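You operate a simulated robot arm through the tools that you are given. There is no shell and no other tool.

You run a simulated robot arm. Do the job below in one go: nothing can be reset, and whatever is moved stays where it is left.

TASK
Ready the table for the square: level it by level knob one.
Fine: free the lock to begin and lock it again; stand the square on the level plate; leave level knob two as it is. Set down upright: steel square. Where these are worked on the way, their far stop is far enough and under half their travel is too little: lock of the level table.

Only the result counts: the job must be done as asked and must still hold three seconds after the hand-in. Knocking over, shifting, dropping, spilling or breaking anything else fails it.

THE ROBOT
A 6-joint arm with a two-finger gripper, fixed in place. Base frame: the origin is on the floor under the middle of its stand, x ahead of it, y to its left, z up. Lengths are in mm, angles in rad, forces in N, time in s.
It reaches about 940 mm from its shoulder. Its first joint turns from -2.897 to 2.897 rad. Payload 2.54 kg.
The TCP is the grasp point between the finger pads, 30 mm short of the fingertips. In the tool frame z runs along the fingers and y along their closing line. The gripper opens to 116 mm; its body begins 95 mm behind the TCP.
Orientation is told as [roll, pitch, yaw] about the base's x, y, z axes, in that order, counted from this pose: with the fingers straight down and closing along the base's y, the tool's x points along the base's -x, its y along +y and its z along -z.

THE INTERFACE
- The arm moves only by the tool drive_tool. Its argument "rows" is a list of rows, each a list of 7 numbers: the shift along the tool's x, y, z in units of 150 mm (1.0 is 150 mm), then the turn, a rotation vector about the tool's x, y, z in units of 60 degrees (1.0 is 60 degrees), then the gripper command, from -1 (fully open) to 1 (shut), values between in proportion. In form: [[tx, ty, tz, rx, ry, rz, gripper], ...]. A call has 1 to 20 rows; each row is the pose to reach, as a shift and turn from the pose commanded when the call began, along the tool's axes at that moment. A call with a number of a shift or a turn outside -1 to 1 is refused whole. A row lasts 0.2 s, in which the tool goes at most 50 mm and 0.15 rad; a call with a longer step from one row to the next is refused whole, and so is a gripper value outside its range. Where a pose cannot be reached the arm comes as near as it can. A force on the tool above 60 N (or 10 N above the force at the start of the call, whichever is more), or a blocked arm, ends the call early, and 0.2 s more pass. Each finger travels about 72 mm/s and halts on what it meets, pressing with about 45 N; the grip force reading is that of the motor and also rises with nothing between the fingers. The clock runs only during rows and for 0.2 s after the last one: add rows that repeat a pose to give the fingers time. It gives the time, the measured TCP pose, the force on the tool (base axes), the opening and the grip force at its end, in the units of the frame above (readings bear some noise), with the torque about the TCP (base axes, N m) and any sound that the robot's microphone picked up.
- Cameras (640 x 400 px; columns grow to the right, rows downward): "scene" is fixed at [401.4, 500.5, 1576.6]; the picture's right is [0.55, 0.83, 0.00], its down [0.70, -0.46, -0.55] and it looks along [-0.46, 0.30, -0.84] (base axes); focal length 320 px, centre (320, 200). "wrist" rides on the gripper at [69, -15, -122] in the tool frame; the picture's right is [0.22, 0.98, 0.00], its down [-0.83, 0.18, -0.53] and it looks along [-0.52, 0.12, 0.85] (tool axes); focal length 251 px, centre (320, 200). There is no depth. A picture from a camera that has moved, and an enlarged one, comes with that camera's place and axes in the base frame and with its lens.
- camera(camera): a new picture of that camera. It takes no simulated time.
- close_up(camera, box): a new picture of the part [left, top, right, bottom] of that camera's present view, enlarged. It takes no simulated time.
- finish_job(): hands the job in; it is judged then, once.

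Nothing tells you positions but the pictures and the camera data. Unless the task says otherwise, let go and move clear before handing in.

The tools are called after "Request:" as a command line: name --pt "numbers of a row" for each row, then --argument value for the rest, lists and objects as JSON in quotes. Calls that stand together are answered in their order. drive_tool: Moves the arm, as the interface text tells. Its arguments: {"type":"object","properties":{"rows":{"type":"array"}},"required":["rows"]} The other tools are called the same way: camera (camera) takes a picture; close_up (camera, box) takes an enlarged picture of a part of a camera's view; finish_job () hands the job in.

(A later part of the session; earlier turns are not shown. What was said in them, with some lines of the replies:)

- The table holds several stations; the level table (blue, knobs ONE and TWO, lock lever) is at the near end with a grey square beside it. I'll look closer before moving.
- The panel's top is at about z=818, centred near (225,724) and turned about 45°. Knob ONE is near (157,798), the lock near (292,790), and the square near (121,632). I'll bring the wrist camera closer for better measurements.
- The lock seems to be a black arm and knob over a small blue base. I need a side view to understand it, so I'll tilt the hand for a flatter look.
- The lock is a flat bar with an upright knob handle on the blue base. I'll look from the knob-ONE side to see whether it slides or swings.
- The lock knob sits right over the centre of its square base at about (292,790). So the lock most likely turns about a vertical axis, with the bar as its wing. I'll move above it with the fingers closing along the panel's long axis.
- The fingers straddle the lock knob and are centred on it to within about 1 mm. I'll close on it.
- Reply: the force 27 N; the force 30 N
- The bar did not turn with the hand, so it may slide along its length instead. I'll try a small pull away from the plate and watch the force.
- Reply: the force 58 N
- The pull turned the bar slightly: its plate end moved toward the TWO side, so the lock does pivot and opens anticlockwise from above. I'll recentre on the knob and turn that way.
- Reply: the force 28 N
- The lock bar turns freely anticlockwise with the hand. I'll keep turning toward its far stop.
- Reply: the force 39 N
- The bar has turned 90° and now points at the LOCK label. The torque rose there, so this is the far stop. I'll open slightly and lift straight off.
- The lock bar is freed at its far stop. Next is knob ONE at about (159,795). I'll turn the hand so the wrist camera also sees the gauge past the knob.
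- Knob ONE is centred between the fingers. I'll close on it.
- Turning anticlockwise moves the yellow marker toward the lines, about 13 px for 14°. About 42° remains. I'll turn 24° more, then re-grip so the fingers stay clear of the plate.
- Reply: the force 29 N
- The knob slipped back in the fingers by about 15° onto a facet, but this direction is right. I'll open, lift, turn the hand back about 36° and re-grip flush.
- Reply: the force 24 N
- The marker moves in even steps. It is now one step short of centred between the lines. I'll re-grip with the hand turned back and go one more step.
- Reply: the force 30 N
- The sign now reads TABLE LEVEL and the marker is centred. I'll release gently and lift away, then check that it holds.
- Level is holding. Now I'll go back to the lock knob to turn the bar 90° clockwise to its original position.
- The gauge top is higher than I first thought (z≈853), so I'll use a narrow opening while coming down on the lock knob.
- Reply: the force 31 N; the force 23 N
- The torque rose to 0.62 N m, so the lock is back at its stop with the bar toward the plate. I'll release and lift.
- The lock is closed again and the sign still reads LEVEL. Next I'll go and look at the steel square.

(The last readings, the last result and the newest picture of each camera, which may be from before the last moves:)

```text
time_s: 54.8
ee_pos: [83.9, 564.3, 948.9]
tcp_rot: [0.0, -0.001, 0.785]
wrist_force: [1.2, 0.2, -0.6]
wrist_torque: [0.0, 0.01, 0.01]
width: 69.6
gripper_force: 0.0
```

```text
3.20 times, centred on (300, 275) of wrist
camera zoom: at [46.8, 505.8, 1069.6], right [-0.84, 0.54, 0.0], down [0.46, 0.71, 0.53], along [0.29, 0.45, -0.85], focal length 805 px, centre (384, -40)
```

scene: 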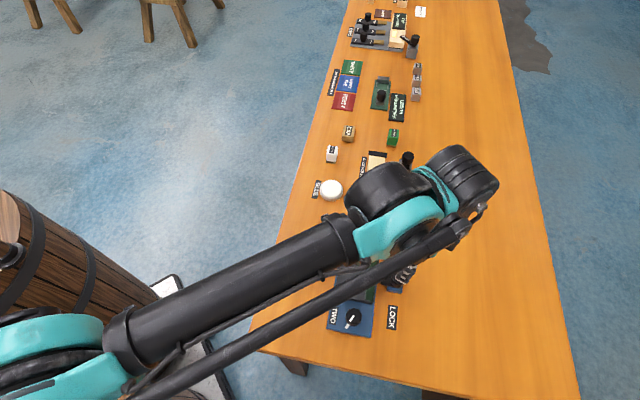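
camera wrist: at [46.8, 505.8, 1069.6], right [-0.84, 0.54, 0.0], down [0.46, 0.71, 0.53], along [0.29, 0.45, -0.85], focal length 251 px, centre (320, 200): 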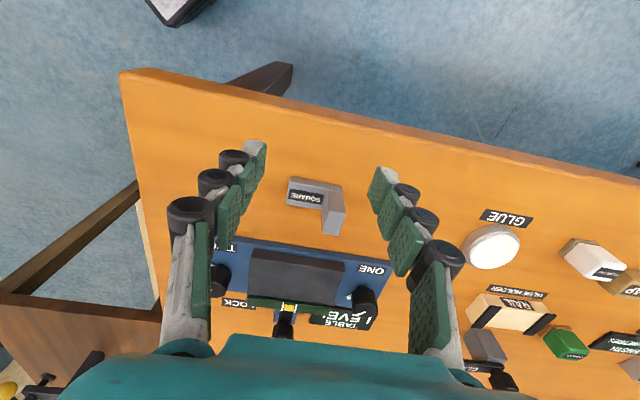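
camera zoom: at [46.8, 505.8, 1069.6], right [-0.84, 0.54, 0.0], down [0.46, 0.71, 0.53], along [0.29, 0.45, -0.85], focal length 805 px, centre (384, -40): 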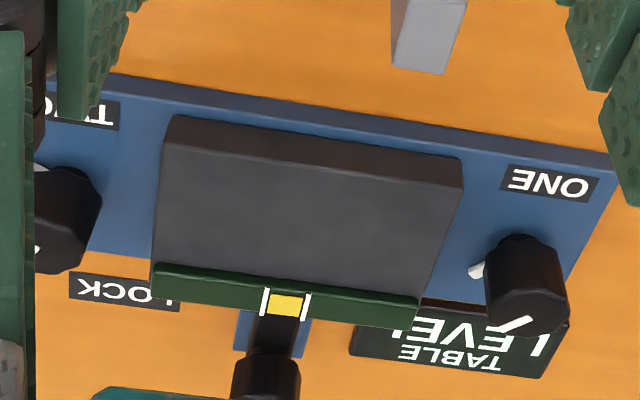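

The square stands with its upright at about (116,641), 18 mm thick along the panel's long axis, with its top at z≈870. I'll move over it, ready to close across that thickness.

Request:
drive_tool --pt "-0.169 0.07 0.06 0 0 0 -0.1" --pt "-0.339 0.141 0.12 0 0 0 -0.05" --pt "-0.508 0.211 0.184 0 0 0 -0.03"

Request:
camera --camera "wrist"

Request:
close_up --camera "wrist" --box '[220, 80, 420, 220]'

```text
time_s: 55.6
ee_pos: [114.5, 643.6, 922.1]
tcp_rot: [0.0, 0.0, 0.787]
wrist_force: [0.3, 0.0, -0.1]
wrist_torque: [0.01, 0.0, 0.0]
width: 59.7
gripper_force: 0.0
```

```text
taken
camera wrist: at [77.6, 583.0, 1042.8], right [-0.84, 0.54, 0.0], down [0.46, 0.71, 0.53], along [0.29, 0.45, -0.85], focal length 251 px, centre (320, 200)
```

wrist: 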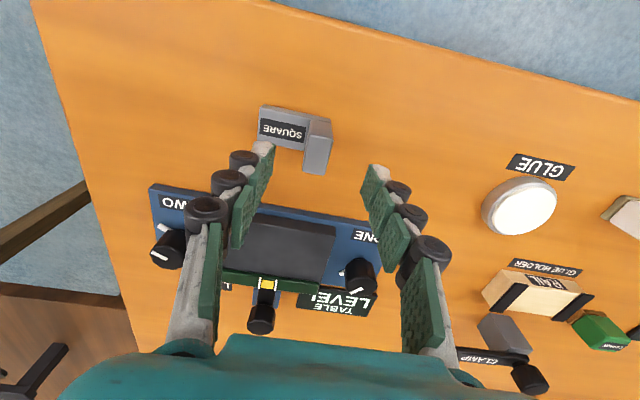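

```text
2.86 times, centred on (320, 150) of wrist
camera zoom: at [77.6, 583.0, 1042.8], right [-0.84, 0.54, 0.0], down [0.46, 0.71, 0.53], along [0.29, 0.45, -0.85], focal length 718 px, centre (320, 343)
```

zoom: 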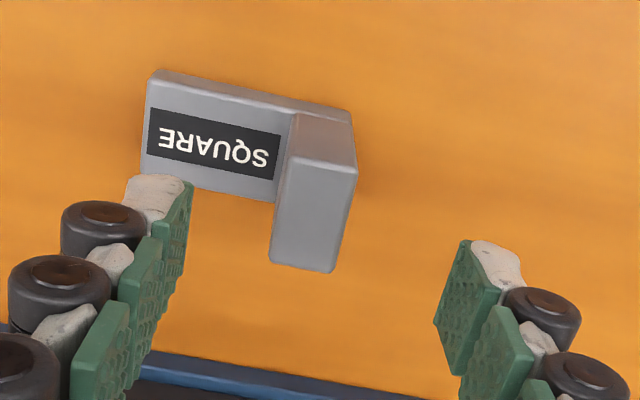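

Request:
drive_tool --pt "0.003 -0.005 0.12 0 0 0 -0.03" --pt "0.006 -0.01 0.24 0 0 0 -0.03" --pt "0.006 -0.01 0.339 0 0 0 -0.03"

Request:
close_up --camera "wrist" --box '[220, 80, 420, 220]'

```text
time_s: 56.4
ee_pos: [114.7, 642.4, 871.2]
tcp_rot: [0.0, 0.0, 0.784]
wrist_force: [1.1, -0.3, 0.8]
wrist_torque: [0.03, -0.02, -0.02]
width: 60.1
gripper_force: 0.0
```

```text
2.86 times, centred on (320, 150) of wrist
camera zoom: at [77.6, 582.7, 990.6], right [-0.84, 0.54, 0.0], down [0.46, 0.71, 0.53], along [0.29, 0.45, -0.85], focal length 718 px, centre (320, 343)
```

zoom: 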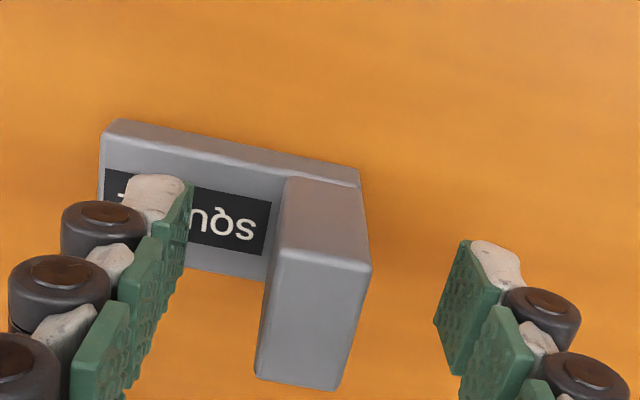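

Request:
drive_tool --pt "0 0 0 0 0 0 0.3" --pt "0 0 0 0 0 0 0.6" --pt "0 0 0 0 0 0 1" --pt "0 0 0 0 0 0 1" --pt "0 0 0 0 0 0 1"

Request:
close_up --camera "wrist" --box '[220, 80, 420, 220]'

```text
time_s: 57.6
ee_pos: [114.3, 642.7, 870.6]
tcp_rot: [0.0, -0.001, 0.784]
wrist_force: [1.9, -0.5, -0.1]
wrist_torque: [-0.04, -0.02, 0.04]
width: 17.3
gripper_force: 42.8
```

```text
2.86 times, centred on (320, 150) of wrist
camera zoom: at [77.6, 582.9, 990.7], right [-0.84, 0.54, 0.0], down [0.46, 0.71, 0.53], along [0.29, 0.45, -0.85], focal length 718 px, centre (320, 343)
```

zoom: 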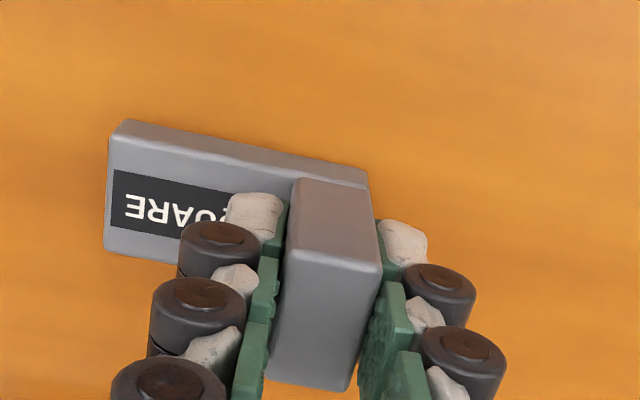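

The square is gripped at 17.3 mm. The plate top is about z=844, with its flat part centred near (220,716). I'll lift the square straight up.

Request:
drive_tool --pt "0 0 -0.05 0 0 0 1" --pt "0 0 -0.13 0 0 0 1" --pt "0 0 -0.23 0 0 0 1" --pt "0 0 -0.33 0 0 0 1" --pt "0 0 -0.42 0 0 0 1" --pt "0 0 -0.42 0 0 0 1"

Request:
camera --camera "wrist"

Request:
close_up --camera "scene" --box '[280, 200, 400, 300]'

```text
time_s: 59.0
ee_pos: [115.0, 642.5, 931.9]
tcp_rot: [-0.001, -0.001, 0.786]
wrist_force: [0.8, 0.4, -3.5]
wrist_torque: [0.04, 0.05, -0.01]
width: 17.4
gripper_force: 43.0
```

```text
taken
camera wrist: at [79.1, 583.6, 1053.1], right [-0.84, 0.54, 0.0], down [0.46, 0.71, 0.53], along [0.29, 0.45, -0.85], focal length 251 px, centre (320, 200)
```

wrist: 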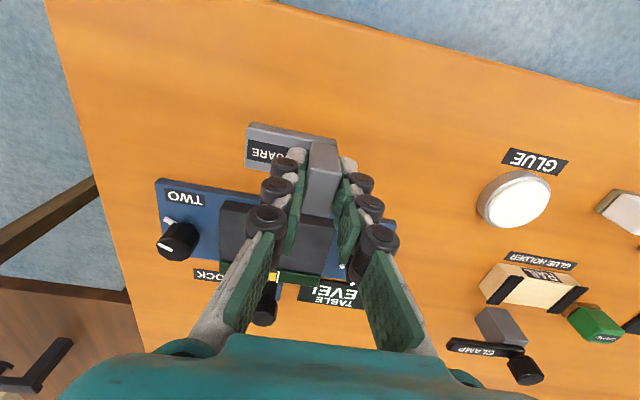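

```text
4.00 times, centred on (340, 250) of scene
camera zoom: at [401.4, 500.5, 1576.6], right [0.55, 0.83, 0.0], down [0.7, -0.46, -0.55], along [-0.46, 0.3, -0.84], focal length 1280 px, centre (240, 0)
```

zoom: 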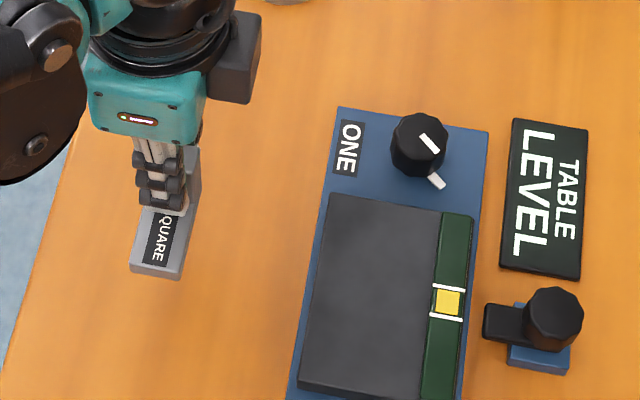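

Request:
drive_tool --pt "-0.12 0 0 0 0 0 1" --pt "-0.28 0 0 0 0 0 1" --pt "-0.44 0 0 0 0 0 1" --pt "-0.6 0 0 0 0 0 1" --pt "-0.74 0 0 0 0 0 1" --pt "-0.828 0 0 0 0 0 1" --pt "-0.828 0 0 0 0 0 1"

Request:
camera --camera "wrist"

Request:
close_up --camera "scene" --box '[310, 200, 430, 320]'

```text
time_s: 60.6
ee_pos: [200.8, 731.9, 932.3]
tcp_rot: [0.001, -0.001, 0.786]
wrist_force: [0.2, -0.4, -3.8]
wrist_torque: [0.05, 0.02, 0.0]
width: 17.1
gripper_force: 43.1
```

```text
taken
camera wrist: at [164.4, 672.6, 1052.3], right [-0.84, 0.54, 0.0], down [0.46, 0.71, 0.53], along [0.29, 0.45, -0.85], focal length 251 px, centre (320, 200)
```

wrist: 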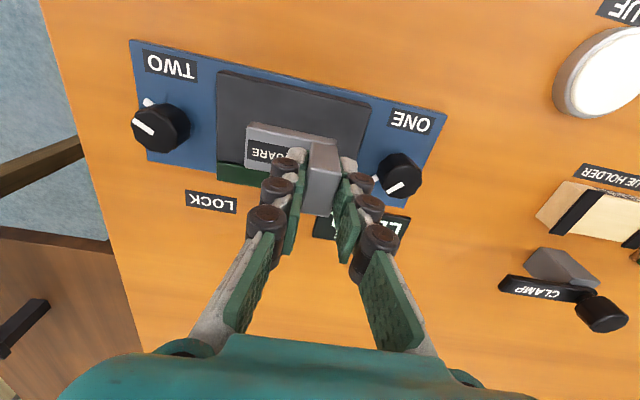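

```text
3.33 times, centred on (370, 260) of scene
camera zoom: at [401.4, 500.5, 1576.6], right [0.55, 0.83, 0.0], down [0.7, -0.46, -0.55], along [-0.46, 0.3, -0.84], focal length 1066 px, centre (153, 0)
```

zoom: 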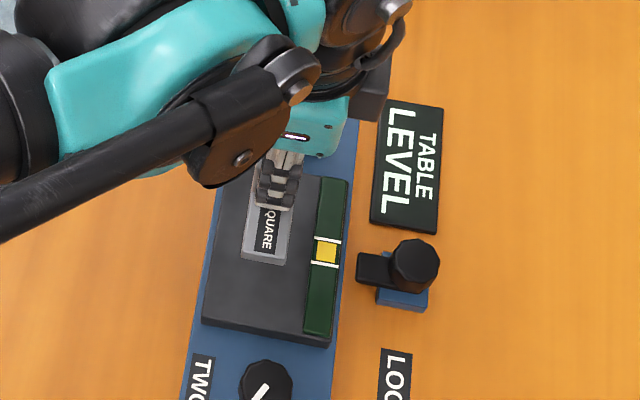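

Request:
drive_tool --pt "0 0 0.06 0 0 0 1" --pt "0 0 0.12 0 0 0 1" --pt "0 0 0.18 0 0 0 1" --pt "0 0 0.18 0 0 0 1"

Request:
close_up --camera "wrist" --box '[200, 60, 420, 220]'

Request:
close_up --camera "scene" --box '[330, 230, 400, 300]'

```text
time_s: 61.6
ee_pos: [202.0, 729.4, 906.2]
tcp_rot: [0.001, 0.0, 0.784]
wrist_force: [-0.4, -0.1, -3.9]
wrist_torque: [0.05, 0.03, 0.01]
width: 17.3
gripper_force: 43.1
```

```text
2.50 times, centred on (310, 140) of wrist
camera zoom: at [164.5, 671.1, 1026.9], right [-0.84, 0.54, 0.0], down [0.46, 0.71, 0.53], along [0.29, 0.45, -0.85], focal length 629 px, centre (345, 350)
```

zoom: 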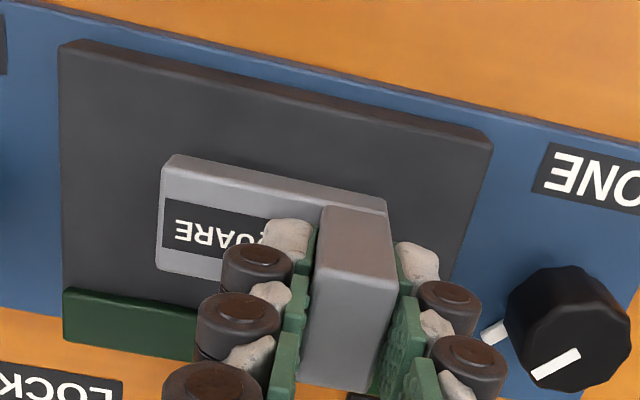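

```text
5.71 times, centred on (365, 265) of scene
camera zoom: at [401.4, 500.5, 1576.6], right [0.55, 0.83, 0.0], down [0.7, -0.46, -0.55], along [-0.46, 0.3, -0.84], focal length 1828 px, centre (63, -171)
```

zoom: 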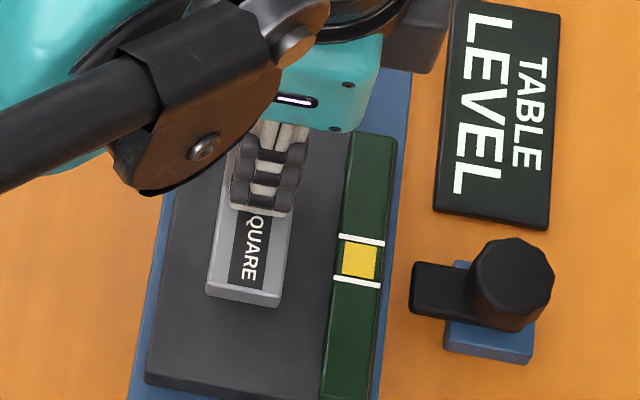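

The square is well centred over the plate. I'll lower it in small steps and watch the force for contact.

Request:
drive_tool --pt "0 0 0.012 0 0 0 1" --pt "0 0 0.024 0 0 0 1" --pt "0 0 0.033 0 0 0 1"

Request:
drive_tool --pt "0 0 0.007 0 0 0 1" --pt "0 0 0.013 0 0 0 1"

```text
time_s: 62.4
ee_pos: [201.9, 729.6, 900.0]
tcp_rot: [0.001, -0.001, 0.785]
wrist_force: [-0.2, 0.0, -3.4]
wrist_torque: [0.04, 0.02, 0.06]
width: 17.4
gripper_force: 42.8
```

```text
time_s: 63.0
ee_pos: [201.5, 731.1, 899.4]
tcp_rot: [0.001, 0.0, 0.787]
wrist_force: [-2.4, 1.7, 13.2]
wrist_torque: [0.01, 0.1, -0.02]
width: 17.3
gripper_force: 43.2
```

Request:
close_up --camera "wrist" --box '[200, 60, 420, 220]'

Request:
close_up --camera "scene" --box '[330, 230, 400, 300]'

```text
2.50 times, centred on (310, 140) of wrist
camera zoom: at [165.4, 671.0, 1020.7], right [-0.84, 0.54, 0.0], down [0.46, 0.71, 0.53], along [0.29, 0.45, -0.85], focal length 629 px, centre (345, 350)
```

zoom: 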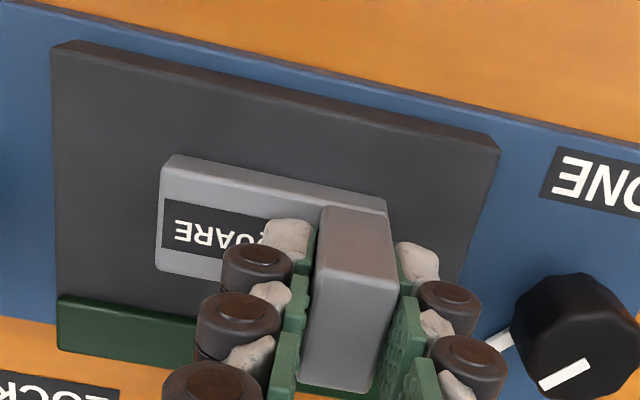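

```text
5.71 times, centred on (365, 265) of scene
camera zoom: at [401.4, 500.5, 1576.6], right [0.55, 0.83, 0.0], down [0.7, -0.46, -0.55], along [-0.46, 0.3, -0.84], focal length 1828 px, centre (63, -171)
```

zoom: 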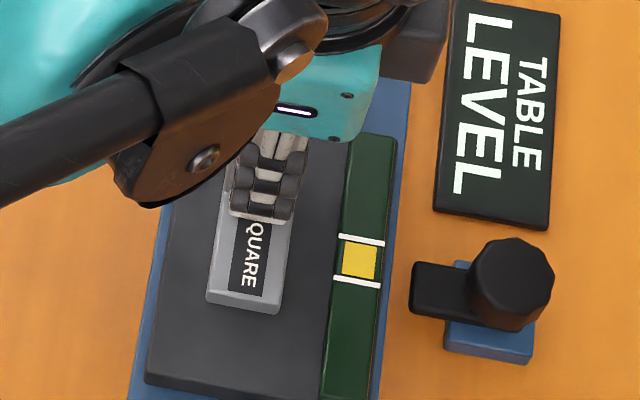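

The square is in contact with the plate at TCP z≈899. I'll ease the preload, then open and rise straight up.

Request:
drive_tool --pt "0 0 -0.005 0 0 0 1" --pt "0 0 -0.005 0 0 0 0.6" --pt "0 0 -0.005 0 0 0 0.3" --pt "0 0 -0.005 0 0 0 0.1" --pt "0 0 -0.005 0 0 0 0.1"

Request:
close_up --camera "wrist" --box '[200, 60, 420, 220]'

Request:
close_up --camera "scene" --box '[330, 230, 400, 300]'

```text
time_s: 64.2
ee_pos: [201.8, 731.2, 899.0]
tcp_rot: [0.002, 0.0, 0.785]
wrist_force: [0.0, 0.5, -0.1]
wrist_torque: [-0.02, -0.01, 0.04]
width: 52.1
gripper_force: 0.0
```

```text
2.50 times, centred on (310, 140) of wrist
camera zoom: at [165.7, 671.5, 1020.4], right [-0.84, 0.54, 0.0], down [0.46, 0.71, 0.53], along [0.29, 0.45, -0.85], focal length 629 px, centre (345, 350)
```

zoom: 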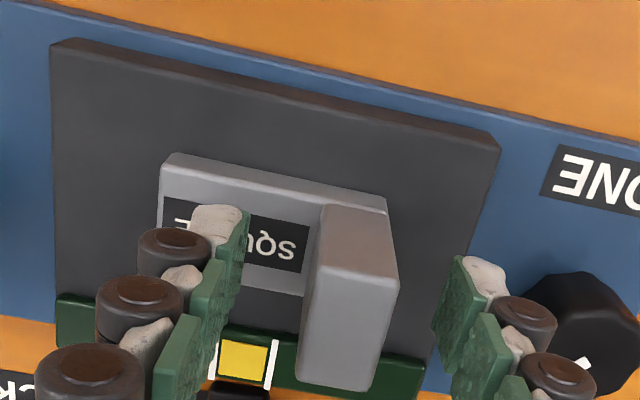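

```text
5.71 times, centred on (365, 265) of scene
camera zoom: at [401.4, 500.5, 1576.6], right [0.55, 0.83, 0.0], down [0.7, -0.46, -0.55], along [-0.46, 0.3, -0.84], focal length 1828 px, centre (63, -171)
```

zoom: 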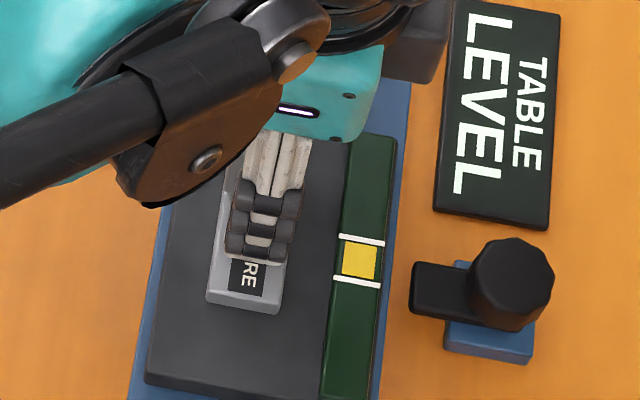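

Request:
drive_tool --pt "0 0 -0.1 0 0 0 0.1" --pt "0 0 -0.3 0 0 0 0.1" --pt "0 0 -0.55 0 0 0 0.1" --pt "0 0 -0.8 0 0 0 0.1" --pt "0 0 -1.0 0 0 0 0.1"

Request:
drive_tool --pt "0.25 0 0 0 0 0 0" --pt "0.5 0 0 0 0 0 0" --pt "0.75 0 0 0 0 0 0" --pt "1.0 0 0 0 0 0 0"

Request:
camera --camera "scene"

Request:
close_up --camera "scene" --box '[325, 220, 425, 340]'

Request:
camera --camera "wrist"

```text
time_s: 65.4
ee_pos: [203.8, 733.9, 1053.4]
tcp_rot: [0.0, -0.001, 0.785]
wrist_force: [0.2, -0.2, 0.1]
wrist_torque: [-0.01, 0.02, -0.01]
width: 52.0
gripper_force: 0.1
```

```text
time_s: 66.4
ee_pos: [96.5, 627.1, 1050.8]
tcp_rot: [-0.001, -0.001, 0.784]
wrist_force: [0.5, 0.7, 0.4]
wrist_torque: [-0.04, 0.04, -0.03]
width: 57.9
gripper_force: 0.2
```

```text
taken
```

scene: 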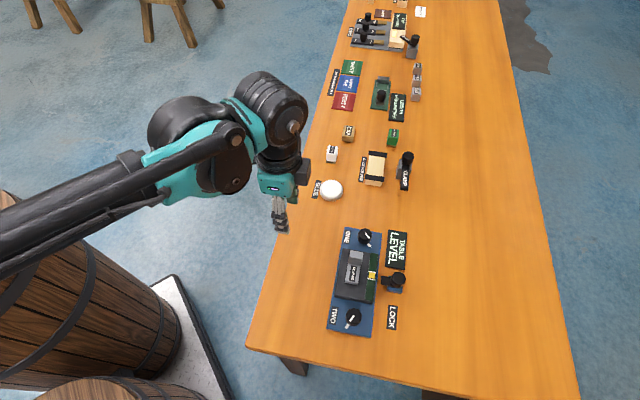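

```text
3.33 times, centred on (375, 280) of scene
camera zoom: at [401.4, 500.5, 1576.6], right [0.55, 0.83, 0.0], down [0.7, -0.46, -0.55], along [-0.46, 0.3, -0.84], focal length 1066 px, centre (137, -67)
```

zoom: 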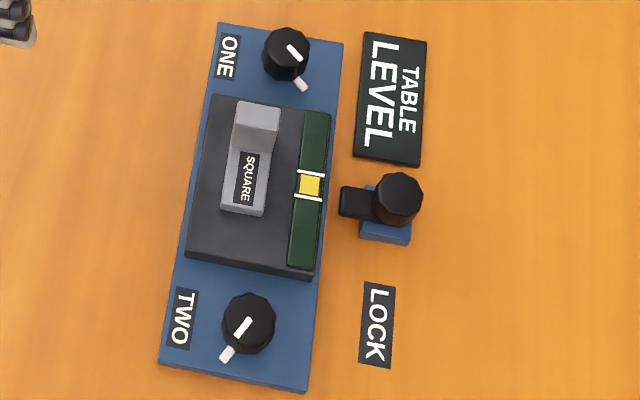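

```text
taken
camera wrist: at [58.6, 567.4, 1171.6], right [-0.84, 0.54, 0.0], down [0.46, 0.71, 0.53], along [0.29, 0.45, -0.85], focal length 251 px, centre (320, 200)
```

wrist: 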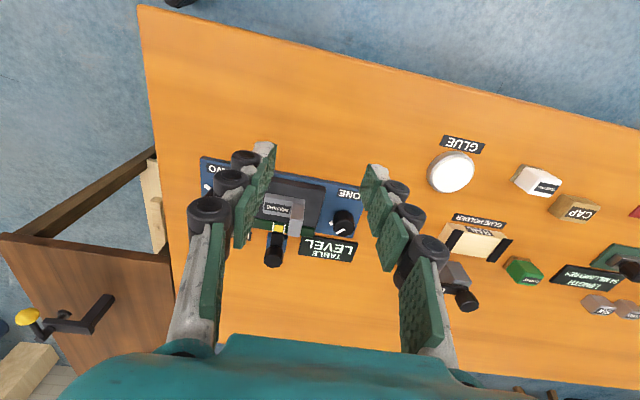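

The sign reads TABLE LEVEL with the marker centred. The lock bar is back where it started and knob TWO hasn't moved. The square stands upright on the plate and the arm is clear of everything, so I'm handing in.

Request:
finish_job

```text
The job is handed in.
```

The table is level, the lock is closed again, and the steel square is standing upright on the plate. I've handed the job in; no verdict came back, only confirmation that it was received.

- **Lock:** I turned it 90° to its far stop to free it. After levelling I turned it back until it hit its stop, with the bar where it started.
- **Level:** I turned only knob one, anticlockwise in steps, until the yellow marker sat between the white lines and the sign changed from LOWER ONE to LEVEL. It still read LEVEL after locking and after the square was set down.
- **Knob two:** I did not touch it, and in the final picture it looks the same as at the start.
- **Square:** It stands near the middle of the plate. I lowered it until the force showed contact, then let go.

Nothing else on the table was touched, and the arm was clear before I handed in.
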